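You operate a simulated robot arm through the tools that you are given. There is no shell and no other tool. Be economical: measure what you need, move in short steps, check, and stop when the job is done.

You run a simulated robot arm. Do the job below in one go: nothing can be reset, and whatever is moved stays where it is left.

JOB
Dose half berry, half peach into the can under the canner's nozzle.
Fine: switch the canner on and leave it on; one dose of each, none spilt; the drink knob ends on peach; no lid; slide, roller knob and other cans stay.

It is judged by the outcome, as a careful person would: the job done as asked, and still so three seconds after it is handed in. It fails if anything else is knocked over, pushed out of place, dropped, spilled or broken. A push-on lid holds only when it is set on centred and level and pressed home; a screw cap is set on level and turned clockwise until tight.

ROBOT AND FRAMES
A 6-joint arm with a two-finger parallel gripper, fixed in place. Base frame: the origin is at the foot of the arm, x ahead of it, y to its left, z up; the work surface is at about z = 0.863. Lengths are in m, angles in rad, forces in N, time in s.
With the tool pointing down near the work surface it reaches from about 0.36 to 0.76 m from the base axis. Its first joint turns from -1.152 to 1.152 rad. Payload 2.45 kg.
The TCP is the grasp point between the finger pads, 0.024 m short of the fingertips. In the tool frame z runs along the fingers and y along their closing line. The gripper opens to 0.068 m. The fingers are 0.017 m wide and 0.01 m thick; the gripper's body (0.04 by 0.07 m) begins 0.041 m behind the TCP.
Orientation is that of the tool frame in the base frame, as a unit quaternion [w, x, y, z]. With the fingers straight down and closing along the base's y, the tool's x points along the base's -x, its y along +y and its z along -z.

CONTROLS
- The arm moves only by the tool jog_arm. Its argument "series" is a list that holds one entry, the list of rows, each a list of 7 numbers: the shift along the tool's x, y, z in m, then the turn, a rotation vector about the tool's x, y, z in rad, then the opening in per cent of the stroke, from 0 (shut) to 100 (fully open). In form: [[[x, y, z, rx, ry, rz, claw], ...]]. A call has 1 to 8 rows; each row shifts and turns the commanded pose from where the row before left it, along the tool's axes as they then stand. Each row takes 0.2 s and may step no farther than 0.05 m and 0.15 rad from the row before; otherwise, or with a gripper value out of range, the whole call is refused. Where a pose cannot be reached the arm comes as near as it can. A force on the tool above 40 N (or 10 N above the force at the start of the call, whichever is more), or a blocked arm, ends the call early, and 0.2 s more pass. Each finger travels about 0.108 m/s and halts on what it meets, pressing with about 32 N; the grip force reading is that of the motor and also rises with nothing between the fingers. The clock runs only during rows and for 0.2 s after the last one: add rows that do not move to give the fingers time. The reply holds the time, the measured pose of the TCP, the force on the tool along the base axes, the opening and the grip force, in the units named above and with some noise.
- Cameras (640 x 400 px; columns grow to the right, rows downward): "scene" is fixed at [0.1507, 0.3975, 1.486]; the picture's right is [-0.90, -0.45, 0.00], its down [-0.17, 0.34, -0.93] and it looks along [0.41, -0.83, -0.38] (base axes); focal length 342 px, centre (320, 200). "wrist" rides on the gripper at [0.084, 0.011, -0.075] in the tool frame; the picture's right is [-0.13, 0.99, 0.00], its down [-0.60, -0.08, -0.79] and it looks along [-0.79, -0.10, 0.61] (tool axes); focal length 251 px, centre (320, 200). There is no depth. A picture from a camera that has moved, and an enlarged one, comes with that camera's place and axes in the base frame and with its lens.
- capture(camera): a new picture of that camera. No time passes.
- enlarge(camera, box): a new picture of the part [left, top, right, bottom] of that camera's present view, enlarged. No time passes.
- finish_job(): hands the job in; it is judged then, once.

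Work in short steps. Places have to be worked out from the pictures, the camera data and where the tool is seen: move nearer, look again, correct. Check each grasp and each placing, and mend what went wrong. You have 120 turns and 76 pictures in all, those below and enlarged ones among them. Open the gripper and draw the arm clear of the work before you hand the job in, unless the task says otherwise; then end with one line.

The tools are called by a JSON object that holds its "op" and its "data". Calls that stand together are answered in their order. jog_arm: Moves the arm, as the interface text tells. Its arguments: {"type":"object","properties":{"series":{"type":"array"}},"required":["series"]} The other tools are called the same way: capture (camera) takes a picture; enlarge (camera, box) takes an enlarged picture of a part of a camera's view; finish_job () hands the job in.

At the start:

```text
time_s: 0.0
tcp_pos: [0.4957, -0.0877, 1.3385]
orientation: [0.001, 0.0, 1.0, 0.0]
contact_force: [-0.4, -0.4, -0.2]
gripper_width: 0.0679
grasp_force: 0.1
```

scene: 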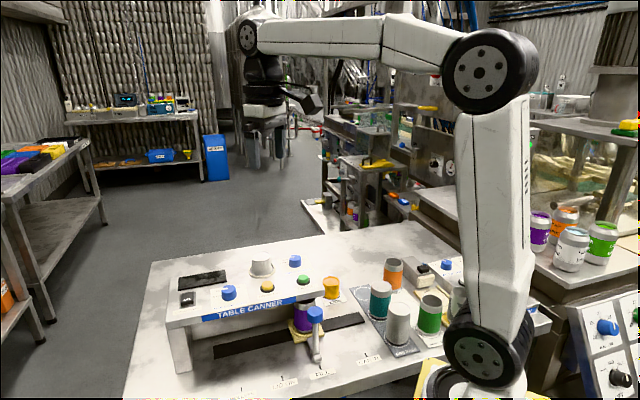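
wrist: 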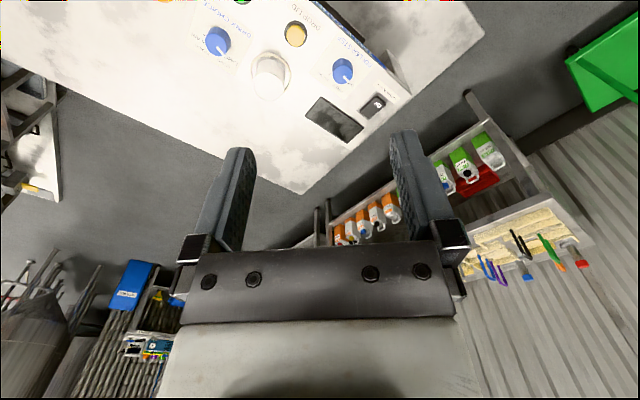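

The canner stands in front with a top panel carrying two blue knobs, buttons and a rocker switch. I'll enlarge both views to read the labels.

{"op": "enlarge", "data": {"camera": "scene", "box": [160, 240, 360, 365]}}

{"op": "enlarge", "data": {"camera": "wrist", "box": [180, 0, 420, 150]}}

```text
3.20 times, centred on (260, 302) of scene
camera zoom: at [0.1507, 0.3975, 1.486], right [-0.9, -0.45, 0.0], down [-0.17, 0.34, -0.93], along [0.41, -0.83, -0.38], focal length 1095 px, centre (512, -128)
```

zoom: 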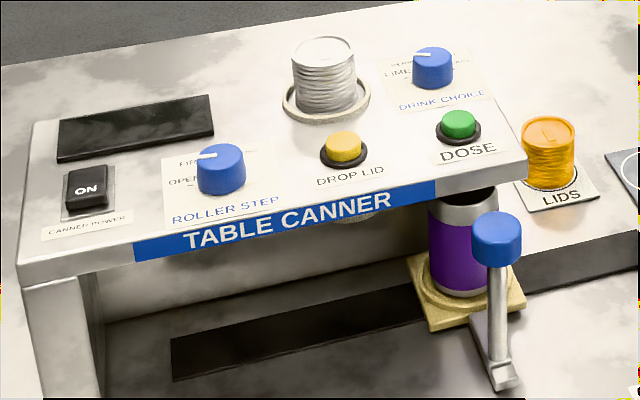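

```text
2.67 times, centred on (300, 75) of wrist
camera zoom: at [0.4112, -0.0765, 1.4131], right [0.13, 0.99, 0.0], down [0.6, -0.08, 0.79], along [0.79, -0.1, -0.61], focal length 670 px, centre (373, 533)
```

zoom: 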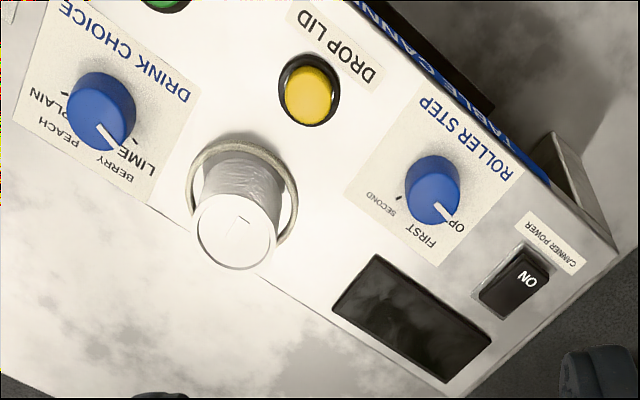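

The power rocker is near (0.676, -0.015, 1.01), the drink knob near (0.535, -0.235) and the dose button near (0.48, -0.183). I'll move toward the rocker, closing the fingers, and look closer.

{"op": "jog_arm", "data": {"series": [[[-0.031, 0.0095, 0.03, 0, 0, 0, 50], [-0.031, 0.0095, 0.03, 0, 0, 0, 0], [-0.031, 0.0095, 0.03, 0, 0, 0, 0], [-0.031, 0.0095, 0.03, 0, 0, 0, 0], [0, 0, 0, 0, 0, 0, 0]]]}}

{"op": "capture", "data": {"camera": "wrist"}}

```text
time_s: 1.2
tcp_pos: [0.6172, -0.0525, 1.2198]
orientation: [0.001, -0.001, 1.0, 0.0]
contact_force: [0.4, -0.3, -0.2]
gripper_width: 0.0001
grasp_force: 23.6
```

```text
71 pictures are left
camera wrist: at [0.5334, -0.0407, 1.2934], right [0.13, 0.99, 0.0], down [0.6, -0.08, 0.79], along [0.79, -0.1, -0.61], focal length 251 px, centre (320, 200)
```

wrist: 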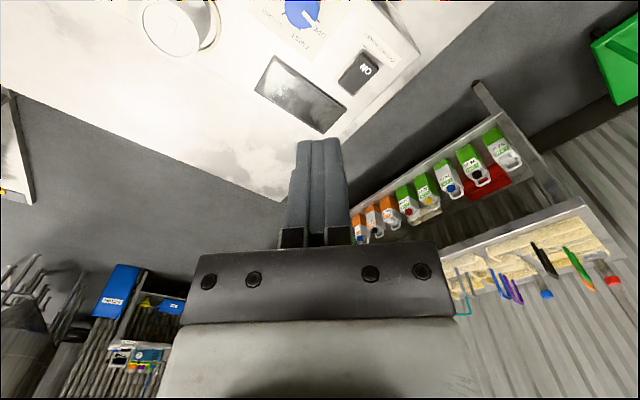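

{"op": "enlarge", "data": {"camera": "wrist", "box": [320, 30, 416, 90]}}

{"op": "enlarge", "data": {"camera": "scene", "box": [162, 275, 226, 315]}}

```text
6.67 times, centred on (368, 60) of wrist
camera zoom: at [0.5334, -0.0407, 1.2934], right [0.13, 0.99, 0.0], down [0.6, -0.08, 0.79], along [0.79, -0.1, -0.61], focal length 1676 px, centre (0, 1133)
```

zoom: 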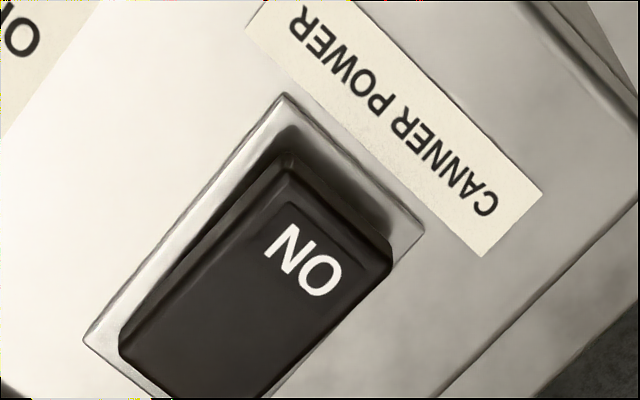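

```text
10.00 times, centred on (194, 295) of scene
camera zoom: at [0.1507, 0.3975, 1.486], right [-0.9, -0.45, 0.0], down [-0.17, 0.34, -0.93], along [0.41, -0.83, -0.38], focal length 3422 px, centre (1580, -750)
```

zoom: 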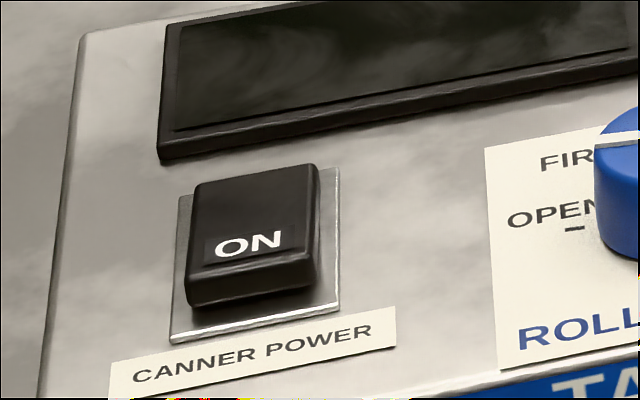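

The ON end (front) of the rocker stands raised, at about (0.669, -0.008, 1.012). I move above it with closed fingers.

{"op": "jog_arm", "data": {"series": [[[-0.013, 0.0115, 0.04, 0, 0, 0, 0], [-0.013, 0.0115, 0.04, 0, 0, 0, 0], [-0.013, 0.0115, 0.04, 0, 0, 0, 0], [-0.013, 0.0115, 0.03, 0, 0, 0, 0], [0, 0, 0, 0, 0, 0, 0]]]}}

{"op": "enlarge", "data": {"camera": "scene", "box": [146, 255, 242, 315]}}

{"op": "capture", "data": {"camera": "wrist"}}

```text
time_s: 2.4
tcp_pos: [0.671, -0.0036, 1.0664]
orientation: [0.001, 0.0, 1.0, 0.0]
contact_force: [-0.1, 0.0, 0.3]
gripper_width: 0.0
grasp_force: 23.5
```

```text
6.67 times, centred on (194, 285) of scene
camera zoom: at [0.1507, 0.3975, 1.486], right [-0.9, -0.45, 0.0], down [-0.17, 0.34, -0.93], along [0.41, -0.83, -0.38], focal length 2281 px, centre (1160, -367)
```

zoom: 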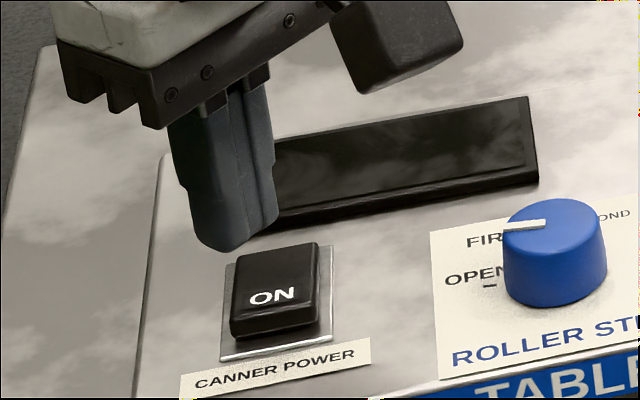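

```text
67 pictures are left
camera wrist: at [0.5876, 0.0096, 1.1392], right [0.13, 0.99, 0.0], down [0.6, -0.08, 0.79], along [0.79, -0.1, -0.61], focal length 251 px, centre (320, 200)
```

wrist: 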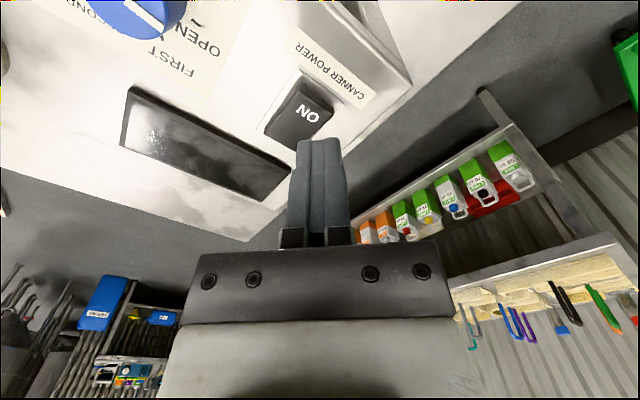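

Rocker re-triangulated at (0.668, -0.008). I shift a few mm and press down gently.

{"op": "jog_arm", "data": {"series": [[[0.003, -0.003, 0.015, 0, 0, 0, 0], [0, 0, 0.01, 0, 0, 0, 0], [0, 0, 0.006, 0, 0, 0, 0], [0, 0, 0.004, 0, 0, 0, 0], [0, 0, 0, 0, 0, 0, 0]]]}}

{"op": "enlarge", "data": {"camera": "scene", "box": [146, 255, 242, 315]}}

```text
time_s: 3.6
tcp_pos: [0.6671, -0.0085, 1.0365]
orientation: [0.001, 0.0, 1.0, 0.0]
contact_force: [-9.8, 5.8, 13.1]
gripper_width: 0.0001
grasp_force: 23.8
```

```text
6.67 times, centred on (194, 285) of scene
camera zoom: at [0.1501, 0.3977, 1.4861], right [-0.9, -0.45, 0.0], down [-0.17, 0.34, -0.93], along [0.41, -0.83, -0.38], focal length 2281 px, centre (1160, -367)
```

zoom: 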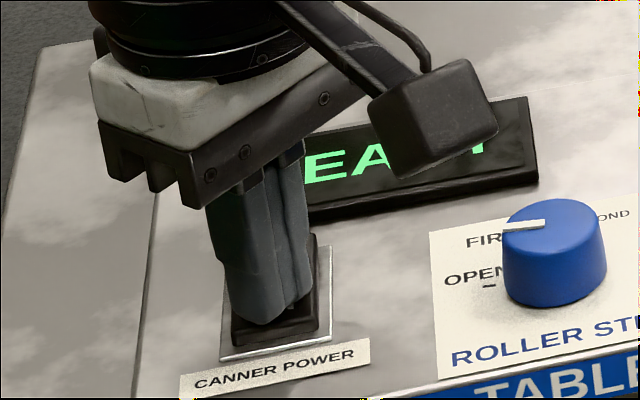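

The display reads READY, so the canner is on. I lift and travel to above the drink knob area for a close look.

{"op": "jog_arm", "data": {"series": [[[0, 0, -0.03, 0, 0, 0, 0], [0, 0, -0.045, 0, 0, 0, 0], [0, 0, -0.045, 0, 0, 0, 0], [0.03, -0.035, -0.015, 0, 0, 0, 0], [0.03, -0.035, 0, 0, 0, 0, 0], [0.03, -0.035, 0, 0, 0, 0, 30], [0.03, -0.035, 0, 0, 0, 0, 60], [0.03, -0.035, 0, 0, 0, 0, 100]]]}}

{"op": "capture", "data": {"camera": "wrist"}}

{"op": "enlarge", "data": {"camera": "scene", "box": [160, 240, 360, 365]}}

```text
time_s: 5.4
tcp_pos: [0.5202, -0.1846, 1.1737]
orientation: [0.001, -0.001, 1.0, 0.0]
contact_force: [0.2, -0.6, 0.3]
gripper_width: 0.0678
grasp_force: 0.1
```

```text
65 pictures are left
camera wrist: at [0.4363, -0.1721, 1.2469], right [0.13, 0.99, 0.0], down [0.6, -0.08, 0.79], along [0.79, -0.1, -0.61], focal length 251 px, centre (320, 200)
```

wrist: 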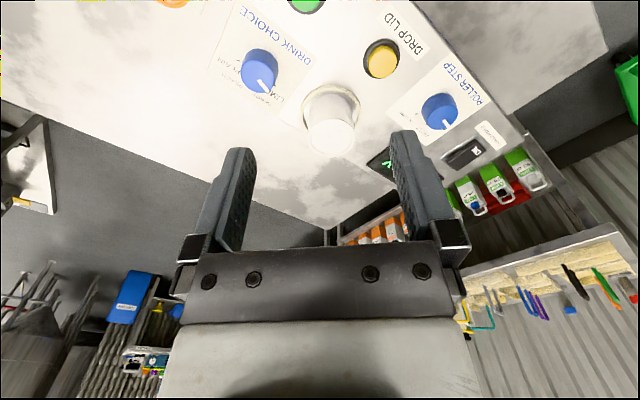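

```text
3.20 times, centred on (260, 302) of scene
camera zoom: at [0.1507, 0.3975, 1.4861], right [-0.9, -0.45, 0.0], down [-0.17, 0.34, -0.93], along [0.41, -0.83, -0.38], focal length 1095 px, centre (512, -128)
```

zoom: 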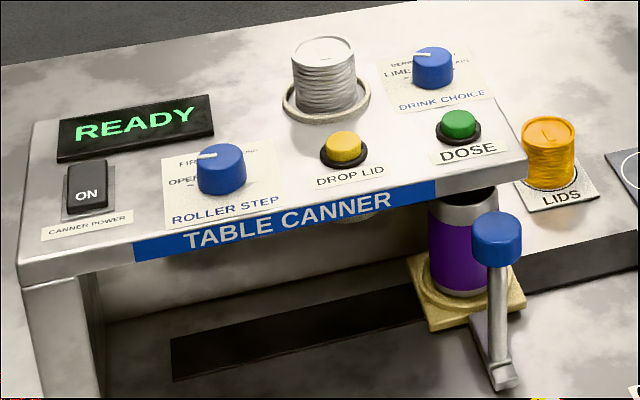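

{"op": "enlarge", "data": {"camera": "wrist", "box": [212, 20, 340, 100]}}

{"op": "enlarge", "data": {"camera": "scene", "box": [263, 245, 327, 285]}}

```text
5.00 times, centred on (276, 60) of wrist
camera zoom: at [0.4363, -0.1721, 1.2469], right [0.13, 0.99, 0.0], down [0.6, -0.08, 0.79], along [0.79, -0.1, -0.61], focal length 1257 px, centre (540, 900)
```

zoom: 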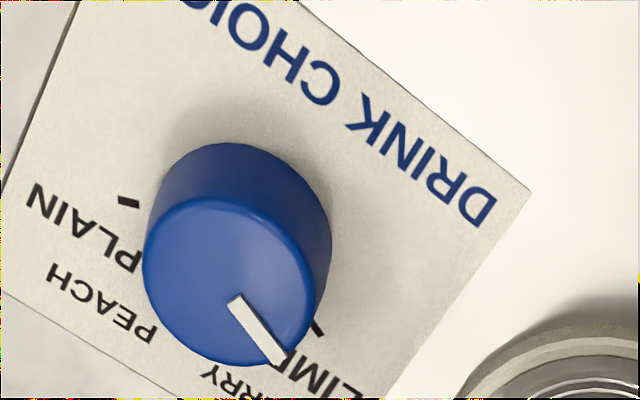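

```text
10.00 times, centred on (295, 265) of scene
camera zoom: at [0.1507, 0.3975, 1.4861], right [-0.9, -0.45, 0.0], down [-0.17, 0.34, -0.93], along [0.41, -0.83, -0.38], focal length 3422 px, centre (570, -450)
```

zoom: 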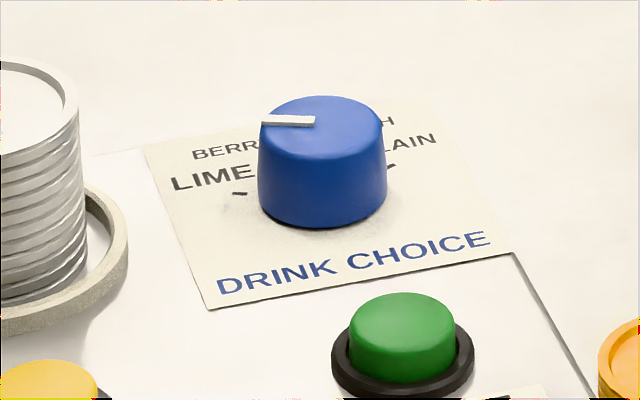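

Panel yaw is 45°. From ticks: knob centre ≈ (0.5415, -0.2408), top ≈ 1.02, pointer on LIME (~66° left of the panel's up); BERRY is ~44° clockwise. I move above the knob and pre-turn -0.77 rad.

{"op": "jog_arm", "data": {"series": [[[-0.0107, -0.0281, 0.034, 0, 0, 0, 100], [-0.0107, -0.0281, 0.034, 0, 0, 0, 70], [0, 0, 0, 0, 0, -0.1283, 70], [0, 0, 0, 0, 0, -0.1283, 70], [0, 0, 0, 0, 0, -0.1283, 70], [0, 0, 0, 0, 0, -0.1283, 70], [0, 0, 0, 0, 0, -0.1283, 70], [0, 0, 0, 0, 0, -0.1283, 70]]]}}

{"op": "capture", "data": {"camera": "wrist"}}

{"op": "enlarge", "data": {"camera": "scene", "box": [247, 215, 343, 275]}}

```text
time_s: 7.2
tcp_pos: [0.5398, -0.2411, 1.1029]
orientation: [0.001, -0.376, 0.927, -0.001]
contact_force: [0.6, 0.0, 0.0]
gripper_width: 0.0476
grasp_force: 0.1
```

```text
61 pictures are left
camera wrist: at [0.4709, -0.289, 1.1768], right [-0.6, 0.8, 0.0], down [0.49, 0.37, 0.79], along [0.64, 0.47, -0.61], focal length 251 px, centre (320, 200)
```

wrist: 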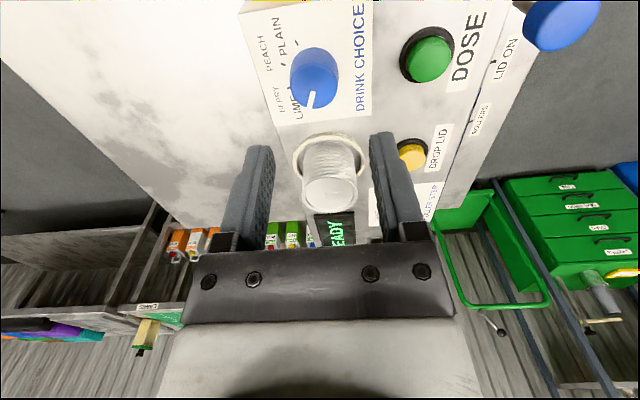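

```text
6.67 times, centred on (295, 245) of scene
camera zoom: at [0.1507, 0.3975, 1.486], right [-0.9, -0.45, 0.0], down [-0.17, 0.34, -0.93], along [0.41, -0.83, -0.38], focal length 2281 px, centre (487, -100)
```

zoom: 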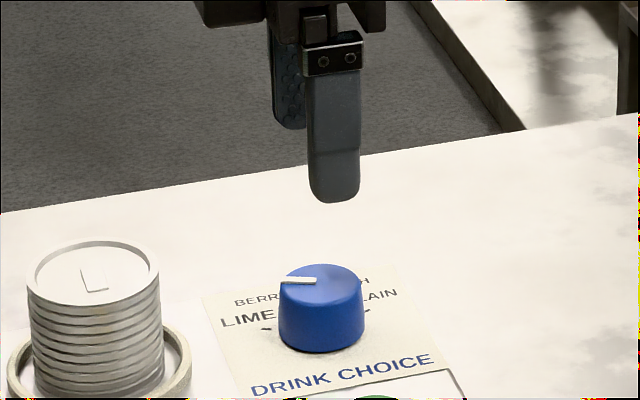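

{"op": "enlarge", "data": {"camera": "wrist", "box": [240, 20, 400, 120]}}

```text
4.00 times, centred on (320, 70) of wrist
camera zoom: at [0.4709, -0.289, 1.1768], right [-0.6, 0.8, 0.0], down [0.49, 0.37, 0.79], along [0.64, 0.47, -0.61], focal length 1006 px, centre (320, 720)
```

zoom: 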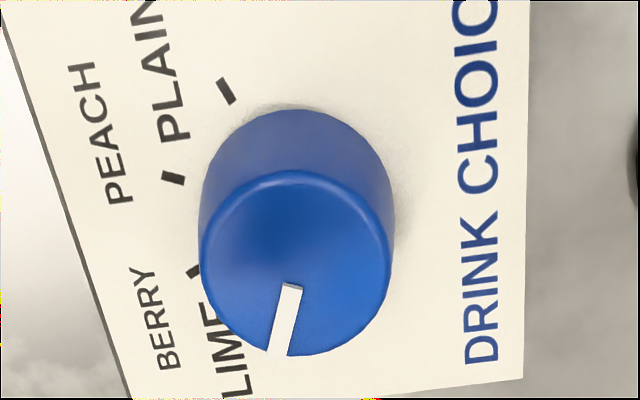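

Ticks give BERRY ±22° and LIME/PLAIN ±66° about panel-up, centre ≈ (0.5415, -0.242). I correct by 2 mm and descend around the knob.

{"op": "jog_arm", "data": {"series": [[[-0.0005, -0.0019, 0.03, 0, 0, 0, 70], [0, 0, 0.02, 0, 0, 0, 70], [0, 0, 0.014, 0, 0, 0, 70], [0, 0, 0.008, 0, 0, 0, 70], [0, 0, 0, 0, 0, 0, 70]]]}}

{"op": "enlarge", "data": {"camera": "scene", "box": [247, 225, 343, 285]}}

{"op": "capture", "data": {"camera": "wrist"}}

```text
time_s: 8.4
tcp_pos: [0.5411, -0.2412, 1.0292]
orientation: [0.0, -0.375, 0.927, -0.001]
contact_force: [0.5, 1.2, 0.8]
gripper_width: 0.0476
grasp_force: 0.1
```

```text
6.67 times, centred on (295, 255) of scene
camera zoom: at [0.1507, 0.3975, 1.486], right [-0.9, -0.45, 0.0], down [-0.17, 0.34, -0.93], along [0.41, -0.83, -0.38], focal length 2281 px, centre (487, -167)
```

zoom: 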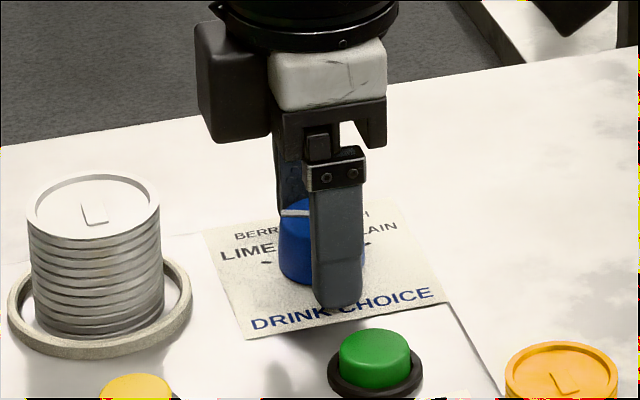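

```text
57 pictures are left
camera wrist: at [0.4722, -0.2898, 1.1039], right [-0.6, 0.8, 0.0], down [0.49, 0.36, 0.79], along [0.64, 0.47, -0.61], focal length 251 px, centre (320, 200)
```

wrist: 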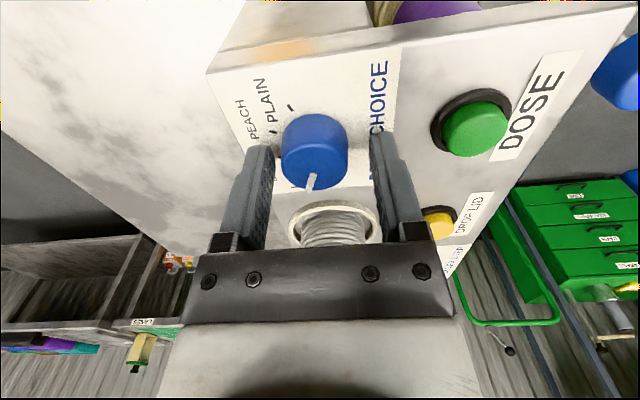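

The knob sits between the fingers. I close on it.

{"op": "jog_arm", "data": {"series": [[[0, 0, 0, 0, 0, 0, 50], [0, 0, 0, 0, 0, 0, 35], [0, 0, 0, 0, 0, 0, 35]]]}}

```text
time_s: 9.2
tcp_pos: [0.5412, -0.2406, 1.0305]
orientation: [0.001, -0.375, 0.927, -0.001]
contact_force: [9.8, -9.2, -2.0]
gripper_width: 0.0344
grasp_force: 6.6
```

Contact at 34 mm with a sideways 13 N toward -tool y, so the centre is a little that way. I shift 1.5 mm that way and finish the grip.

{"op": "jog_arm", "data": {"series": [[[0, -0.0015, 0, 0, 0, 0, 35], [0, 0, 0, 0, 0, 0, 30], [0, 0, 0, 0, 0, 0, 30]]]}}

```text
time_s: 10.0
tcp_pos: [0.5414, -0.2422, 1.0304]
orientation: [0.001, -0.375, 0.927, 0.0]
contact_force: [4.3, -8.5, 4.5]
gripper_width: 0.0323
grasp_force: 44.8
```

Gripped at 32 mm. I turn clockwise 44° (0.768 rad).

{"op": "jog_arm", "data": {"series": [[[0, 0, 0, 0, 0, 0.128, 30], [0, 0, 0, 0, 0, 0.128, 30], [0, 0, 0, 0, 0, 0.128, 30], [0, 0, 0, 0, 0, 0.128, 30], [0, 0, 0, 0, 0, 0.128, 30], [0, 0, 0, 0, 0, 0.128, 30], [0, 0, 0, 0, 0, 0, 30]]]}}

{"op": "enlarge", "data": {"camera": "scene", "box": [247, 225, 343, 285]}}

{"op": "enlarge", "data": {"camera": "wrist", "box": [240, 90, 400, 190]}}

```text
time_s: 11.6
tcp_pos: [0.5412, -0.2429, 1.0295]
orientation: [0.001, -0.001, 1.0, -0.002]
contact_force: [-9.5, -24.8, 22.3]
gripper_width: 0.0321
grasp_force: 45.3
```

```text
6.67 times, centred on (295, 255) of scene
camera zoom: at [0.15, 0.397, 1.4863], right [-0.9, -0.45, 0.0], down [-0.17, 0.34, -0.93], along [0.41, -0.83, -0.38], focal length 2281 px, centre (487, -167)
```

zoom: 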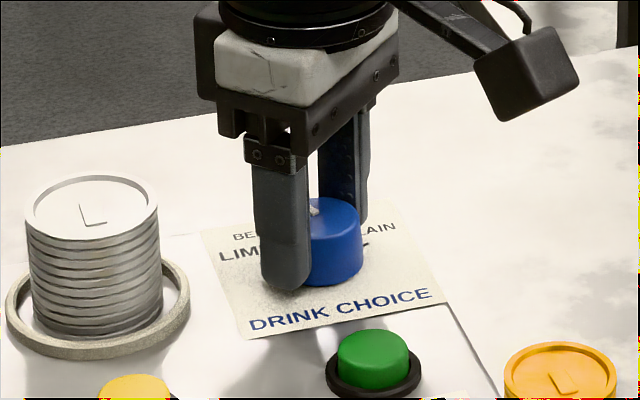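

```text
4.00 times, centred on (320, 140) of wrist
camera zoom: at [0.4582, -0.2306, 1.1044], right [0.13, 0.99, 0.0], down [0.6, -0.08, 0.79], along [0.79, -0.1, -0.61], focal length 1006 px, centre (320, 440)
```

zoom: 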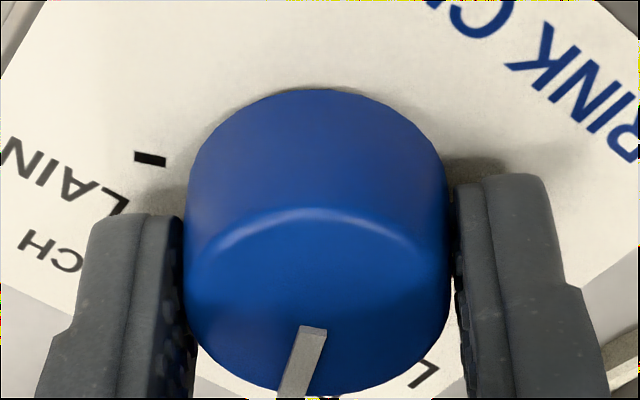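

The knob turned with the fingers. Some side load remains; I release, lift, and check the pointer.

{"op": "jog_arm", "data": {"series": [[[0, 0, 0, 0, 0, 0, 50], [0, 0, 0, 0, 0, 0, 70], [0, 0, 0, 0, 0, 0, 70], [0, 0, -0.02, 0, 0, 0, 70], [0, 0, -0.03, 0, 0, 0, 70], [0, 0, -0.03, 0, 0, 0, 70], [0, 0, 0, 0, 0, 0, 70]]]}}

{"op": "enlarge", "data": {"camera": "scene", "box": [247, 235, 327, 285]}}

{"op": "enlarge", "data": {"camera": "wrist", "box": [240, 20, 400, 120]}}

{"op": "enlarge", "data": {"camera": "scene", "box": [165, 260, 245, 310]}}

```text
time_s: 13.2
tcp_pos: [0.5421, -0.2414, 1.1123]
orientation: [0.0, -0.001, 1.0, -0.001]
contact_force: [0.1, -0.3, -0.6]
gripper_width: 0.0476
grasp_force: 0.0
```

```text
8.00 times, centred on (287, 260) of scene
camera zoom: at [0.1507, 0.3975, 1.486], right [-0.9, -0.45, 0.0], down [-0.17, 0.34, -0.93], along [0.41, -0.83, -0.38], focal length 2738 px, centre (584, -280)
```

zoom: 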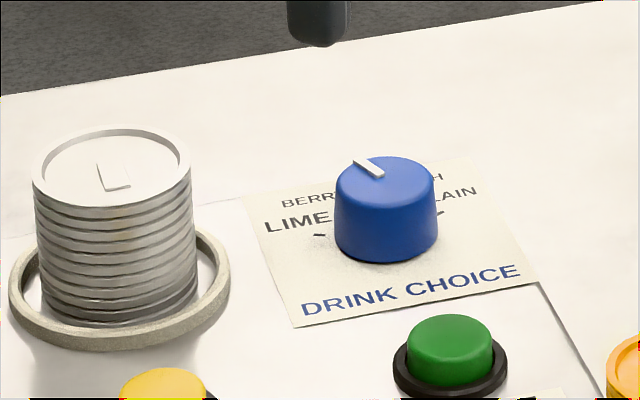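

```text
4.00 times, centred on (320, 70) of wrist
camera zoom: at [0.4591, -0.2302, 1.1859], right [0.13, 0.99, 0.0], down [0.6, -0.08, 0.79], along [0.79, -0.1, -0.61], focal length 1006 px, centre (320, 720)
```

zoom: 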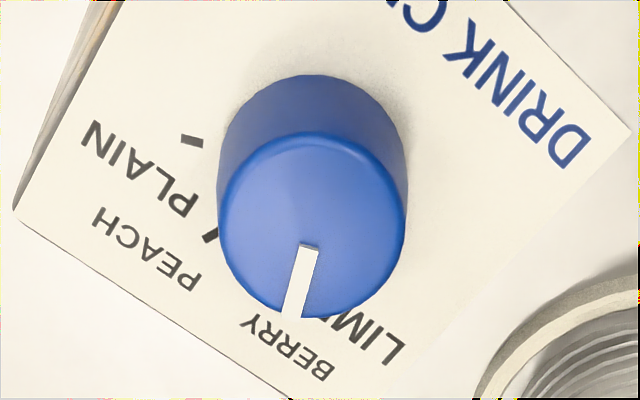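

```text
8.00 times, centred on (205, 285) of scene
camera zoom: at [0.1507, 0.3975, 1.486], right [-0.9, -0.45, 0.0], down [-0.17, 0.34, -0.93], along [0.41, -0.83, -0.38], focal length 2738 px, centre (1240, -480)
```

zoom: 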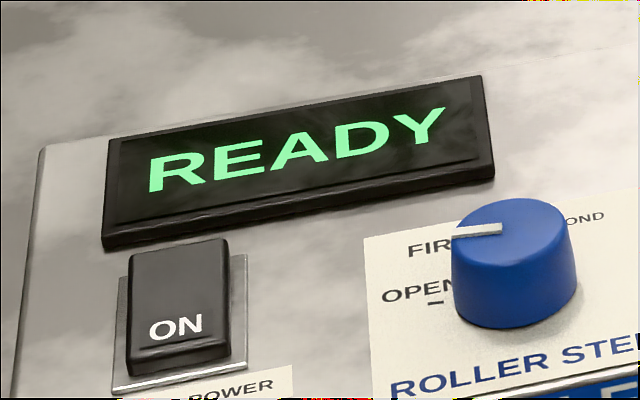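

Pointer is at -21° against BERRY's -23°: it's on BERRY, display READY. The dose button is about (0.487, -0.193, 1.01); I move above it with closed fingers and check.

{"op": "jog_arm", "data": {"series": [[[0.0185, 0.016, 0, 0, 0, 0, 40], [0.0185, 0.016, 0.015, 0, 0, 0, 0], [0.0181, 0.0164, 0.02, 0, 0, 0, 0], [0, 0, 0.017, 0, 0, 0, 0], [0, 0, 0, 0, 0, 0, 0]]]}}

{"op": "enlarge", "data": {"camera": "scene", "box": [255, 230, 351, 290]}}

{"op": "enlarge", "data": {"camera": "wrist", "box": [200, 0, 440, 150]}}

```text
time_s: 14.4
tcp_pos: [0.488, -0.1943, 1.058]
orientation: [0.001, -0.001, 1.0, 0.0]
contact_force: [-0.3, -0.2, 0.4]
gripper_width: 0.0
grasp_force: 23.2
```

```text
6.67 times, centred on (303, 260) of scene
camera zoom: at [0.1507, 0.3975, 1.486], right [-0.9, -0.45, 0.0], down [-0.17, 0.34, -0.93], along [0.41, -0.83, -0.38], focal length 2281 px, centre (433, -200)
```

zoom: 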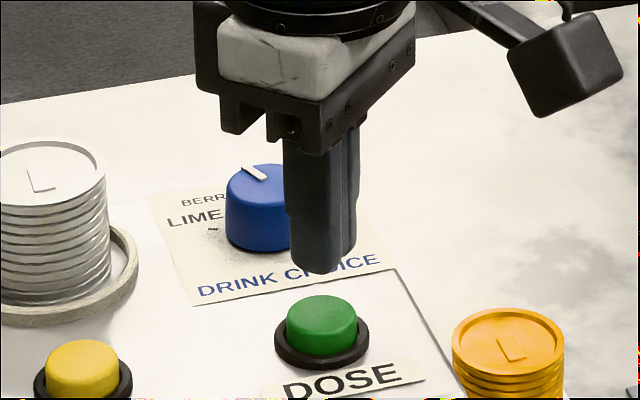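

```text
2.67 times, centred on (320, 75) of wrist
camera zoom: at [0.4039, -0.1813, 1.1321], right [0.13, 0.99, 0.0], down [0.6, -0.08, 0.79], along [0.79, -0.1, -0.61], focal length 670 px, centre (320, 533)
```

zoom: 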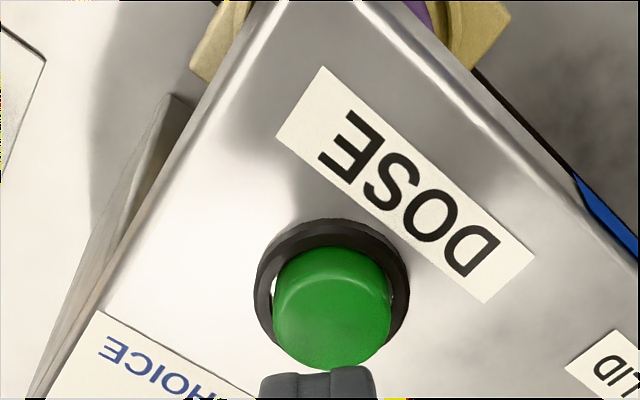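

Button refined to (0.4855, -0.1895, 1.012). I shift and press briefly, then release.

{"op": "jog_arm", "data": {"series": [[[0.0025, 0.0045, 0.015, 0, 0, 0, 0], [0, 0, 0.007, 0, 0, 0, 0], [0, 0, 0.003, 0, 0, 0, 0]]]}}

{"op": "enlarge", "data": {"camera": "scene", "box": [160, 230, 352, 350]}}

```text
time_s: 15.2
tcp_pos: [0.4848, -0.1883, 1.0329]
orientation: [0.002, 0.0, 1.0, -0.001]
contact_force: [1.2, 2.6, 9.5]
gripper_width: 0.0
grasp_force: 23.6
```

```text
3.33 times, centred on (256, 290) of scene
camera zoom: at [0.1506, 0.3977, 1.486], right [-0.9, -0.45, 0.0], down [-0.17, 0.34, -0.93], along [0.41, -0.83, -0.38], focal length 1141 px, centre (533, -100)
```

zoom: 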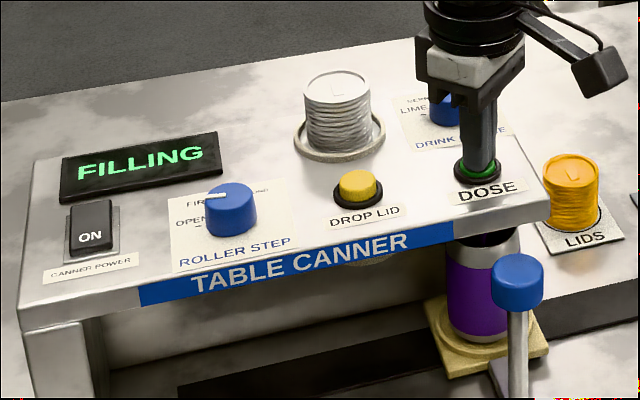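

Display says FILLING. I lift off the button and wait above.

{"op": "jog_arm", "data": {"series": [[[0, 0, -0.025, 0, 0, 0, 0], [0, 0, -0.03, 0, 0, 0, 0], [0, 0, -0.02, 0, 0, 0, 0], [0, 0, 0, 0, 0, 0, 0], [0, 0, 0, 0, 0, 0, 0]]]}}

{"op": "enlarge", "data": {"camera": "scene", "box": [160, 230, 352, 350]}}

```text
time_s: 16.4
tcp_pos: [0.4861, -0.1891, 1.1078]
orientation: [0.0, -0.001, 1.0, 0.0]
contact_force: [1.3, -0.1, 0.5]
gripper_width: 0.0001
grasp_force: 24.0
```

```text
3.33 times, centred on (256, 290) of scene
camera zoom: at [0.1507, 0.3975, 1.486], right [-0.9, -0.45, 0.0], down [-0.17, 0.34, -0.93], along [0.41, -0.83, -0.38], focal length 1141 px, centre (533, -100)
```

zoom: 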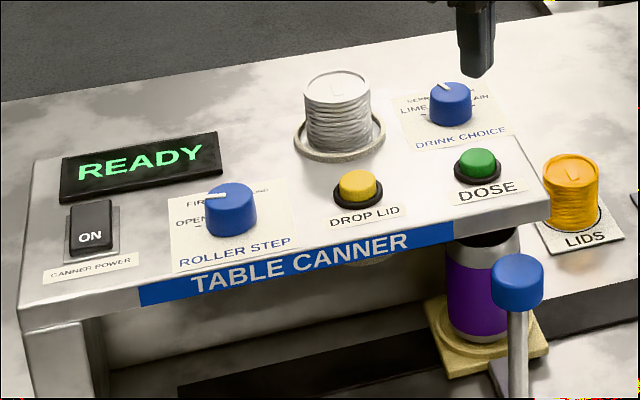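

READY again: the berry dose is done. Back above the knob (aim 0.541, -0.243), pre-turning -0.768 rad.

{"op": "jog_arm", "data": {"series": [[[-0.0275, -0.027, 0, 0, 0, 0, 40], [-0.0275, -0.027, 0, 0, 0, 0, 70], [0, 0, 0, 0, 0, -0.128, 70], [0, 0, 0, 0, 0, -0.128, 70], [0, 0, 0, 0, 0, -0.128, 70], [0, 0, 0, 0, 0, -0.128, 70], [0, 0, 0, 0, 0, -0.128, 70], [0, 0, 0, 0, 0, -0.128, 70]]]}}

{"op": "jog_arm", "data": {"series": [[[0, 0, 0.03, 0, 0, 0, 70], [0, 0, 0.025, 0, 0, 0, 70], [0, 0, 0.015, 0, 0, 0, 70], [0, 0, 0.008, 0, 0, 0, 70], [0, 0, 0, 0, 0, 0, 70]]]}}

{"op": "capture", "data": {"camera": "wrist"}}

```text
time_s: 18.2
tcp_pos: [0.5388, -0.2432, 1.1067]
orientation: [0.0, -0.377, 0.926, 0.0]
contact_force: [0.4, -0.5, 0.0]
gripper_width: 0.0476
grasp_force: 0.1
```

```text
time_s: 19.4
tcp_pos: [0.5413, -0.2416, 1.031]
orientation: [0.0, -0.376, 0.927, -0.001]
contact_force: [1.1, 0.4, 0.0]
gripper_width: 0.0478
grasp_force: 0.2
```

```text
47 pictures are left
camera wrist: at [0.4731, -0.2915, 1.1044], right [-0.6, 0.8, 0.0], down [0.49, 0.36, 0.79], along [0.64, 0.47, -0.61], focal length 251 px, centre (320, 200)
```

wrist: 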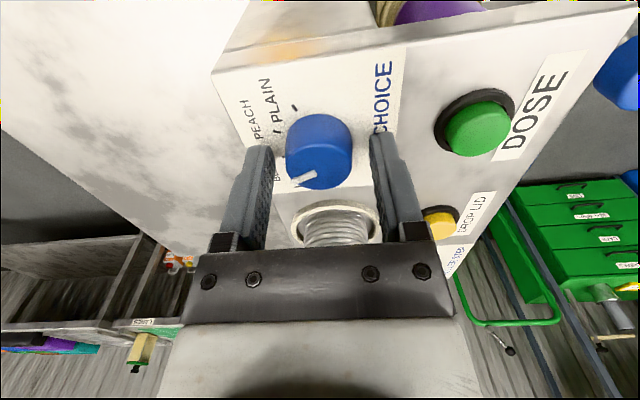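

Knob is centred between the fingers. I close and check the load.

{"op": "jog_arm", "data": {"series": [[[0, 0, 0, 0, 0, 0, 50], [0, 0, 0, 0, 0, 0, 30], [0, 0, 0, 0, 0, 0, 30], [0, 0, 0, 0, 0, 0, 30]]]}}

```text
time_s: 20.4
tcp_pos: [0.5412, -0.2416, 1.0296]
orientation: [0.0, -0.376, 0.927, -0.001]
contact_force: [3.1, -2.7, -4.2]
gripper_width: 0.0323
grasp_force: 44.8
```

Low side load and a firm grip. I turn clockwise 44° plus a hair to PEACH.

{"op": "jog_arm", "data": {"series": [[[0, 0, 0, 0, 0, 0.13, 30], [0, 0, 0, 0, 0, 0.13, 30], [0, 0, 0, 0, 0, 0.13, 30], [0, 0, 0, 0, 0, 0.13, 30], [0, 0, 0, 0, 0, 0.13, 30], [0, 0, 0, 0, 0, 0.13, 30], [0, 0, 0, 0, 0, 0, 30]]]}}

{"op": "jog_arm", "data": {"series": [[[0, 0, 0, 0, 0, 0, 50], [0, 0, 0, 0, 0, 0, 70], [0, 0, 0, 0, 0, 0, 70], [0, 0, -0.02, 0, 0, 0, 70], [0, 0, -0.03, 0, 0, 0, 70], [0, 0, -0.03, 0, 0, 0, 70], [0, 0, 0, 0, 0, 0, 70]]]}}

{"op": "enlarge", "data": {"camera": "scene", "box": [160, 230, 352, 350]}}

{"op": "enlarge", "data": {"camera": "wrist", "box": [240, 20, 400, 120]}}

```text
time_s: 22.0
tcp_pos: [0.5411, -0.2417, 1.0307]
orientation: [0.003, 0.008, 1.0, -0.001]
contact_force: [18.0, -6.5, 7.3]
gripper_width: 0.0319
grasp_force: 45.2
```

```text
time_s: 23.6
tcp_pos: [0.5407, -0.2425, 1.1083]
orientation: [0.0, 0.005, 1.0, 0.0]
contact_force: [-0.8, -0.4, -0.4]
gripper_width: 0.0476
grasp_force: 0.1
```

```text
3.33 times, centred on (256, 290) of scene
camera zoom: at [0.1507, 0.3975, 1.486], right [-0.9, -0.45, 0.0], down [-0.17, 0.34, -0.93], along [0.41, -0.83, -0.38], focal length 1141 px, centre (533, -100)
```

zoom: 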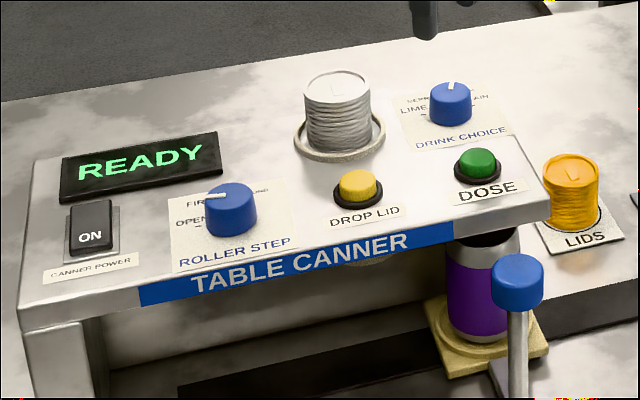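

```text
4.00 times, centred on (320, 70) of wrist
camera zoom: at [0.4568, -0.2294, 1.1828], right [0.14, 0.99, 0.0], down [0.6, -0.08, 0.79], along [0.79, -0.11, -0.61], focal length 1006 px, centre (320, 720)
```

zoom: 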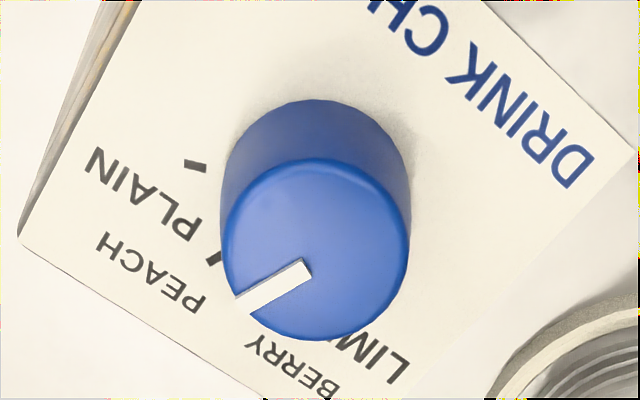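

Pointer at -66°, matching PEACH at -67°. Move over the dose button.

{"op": "jog_arm", "data": {"series": [[[0.0185, 0.018, 0, 0, 0, 0, 40], [0.0185, 0.018, 0.015, 0, 0, 0, 0], [0.0185, 0.018, 0.02, 0, 0, 0, 0], [0, 0, 0.017, 0, 0, 0, 0], [0, 0, 0, 0, 0, 0, 0]]]}}

{"op": "enlarge", "data": {"camera": "scene", "box": [255, 230, 351, 290]}}

```text
time_s: 24.8
tcp_pos: [0.4849, -0.1881, 1.0573]
orientation: [0.0, 0.005, 1.0, 0.0]
contact_force: [0.2, -0.7, 0.4]
gripper_width: 0.0
grasp_force: 23.6
```

```text
6.67 times, centred on (303, 260) of scene
camera zoom: at [0.1507, 0.3975, 1.486], right [-0.9, -0.45, 0.0], down [-0.17, 0.34, -0.93], along [0.41, -0.83, -0.38], focal length 2281 px, centre (433, -200)
```

zoom: 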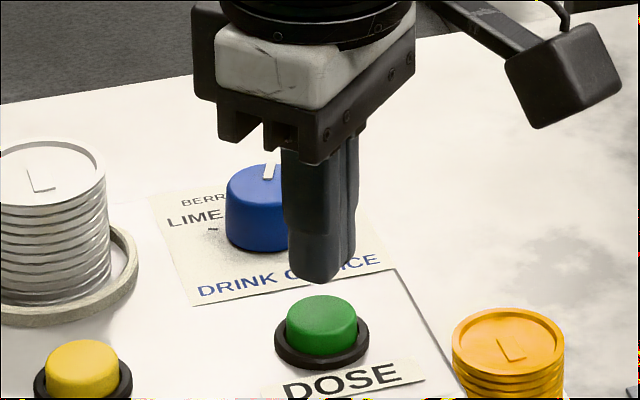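

Same place as the first press; I press once the same way.

{"op": "jog_arm", "data": {"series": [[[0, 0, 0.015, 0, 0, 0, 0], [0, 0, 0.007, 0, 0, 0, 0], [0, 0, 0.003, 0, 0, 0, 0]]]}}

{"op": "enlarge", "data": {"camera": "scene", "box": [160, 230, 352, 350]}}

```text
time_s: 25.6
tcp_pos: [0.4864, -0.1898, 1.0334]
orientation: [0.002, 0.004, 1.0, -0.002]
contact_force: [-2.9, 0.3, 11.6]
gripper_width: 0.0
grasp_force: 23.8
```

```text
3.33 times, centred on (256, 290) of scene
camera zoom: at [0.1505, 0.3976, 1.4861], right [-0.9, -0.45, 0.0], down [-0.17, 0.34, -0.93], along [0.41, -0.83, -0.38], focal length 1141 px, centre (533, -100)
```

zoom: 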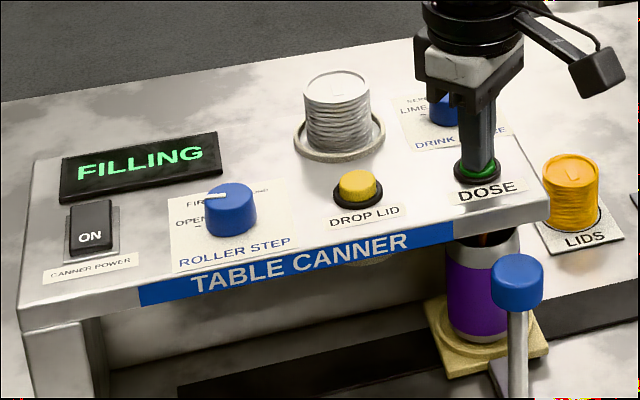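

FILLING with peach. I lift clear, open the gripper and wait.

{"op": "jog_arm", "data": {"series": [[[0, 0, -0.025, 0, 0, 0, 0], [0, 0, -0.04, 0, 0, 0, 0], [0, 0, -0.045, 0, 0, 0, 0], [0, 0, -0.045, 0, 0, 0, 50], [0, 0, -0.045, 0, 0, 0, 100], [0, 0, 0, 0, 0, 0, 100], [0, 0, 0, 0, 0, 0, 100], [0, 0, 0, 0, 0, 0, 100]]]}}

{"op": "enlarge", "data": {"camera": "scene", "box": [160, 240, 352, 360]}}

{"op": "capture", "data": {"camera": "scene"}}

```text
time_s: 27.4
tcp_pos: [0.4842, -0.1868, 1.2298]
orientation: [0.001, 0.006, 1.0, -0.001]
contact_force: [0.0, -0.1, -1.2]
gripper_width: 0.0679
grasp_force: 0.1
```

```text
3.33 times, centred on (256, 300) of scene
camera zoom: at [0.1507, 0.3975, 1.486], right [-0.9, -0.45, 0.0], down [-0.17, 0.34, -0.93], along [0.41, -0.83, -0.38], focal length 1141 px, centre (533, -133)
```

zoom: 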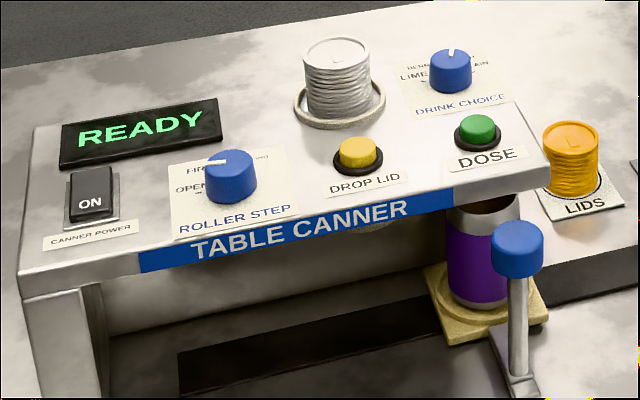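

```text
41 pictures are left
```

scene: 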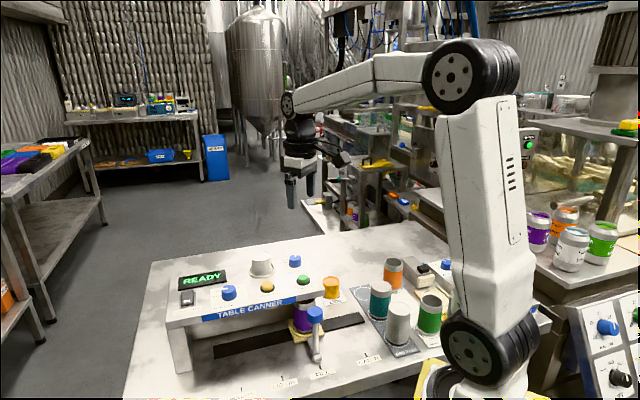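

The display is back to READY. The switch is on, the drink knob points to peach, the roller knob and slide look unmoved, and the arm is clear with the gripper open.

{"op": "finish_job", "data": {}}

```text
The job is handed in.
```

The can under the nozzle has one berry dose and one peach dose and no lid; the canner is still on, the drink knob is on peach, and I saw no spill and nothing else moved.
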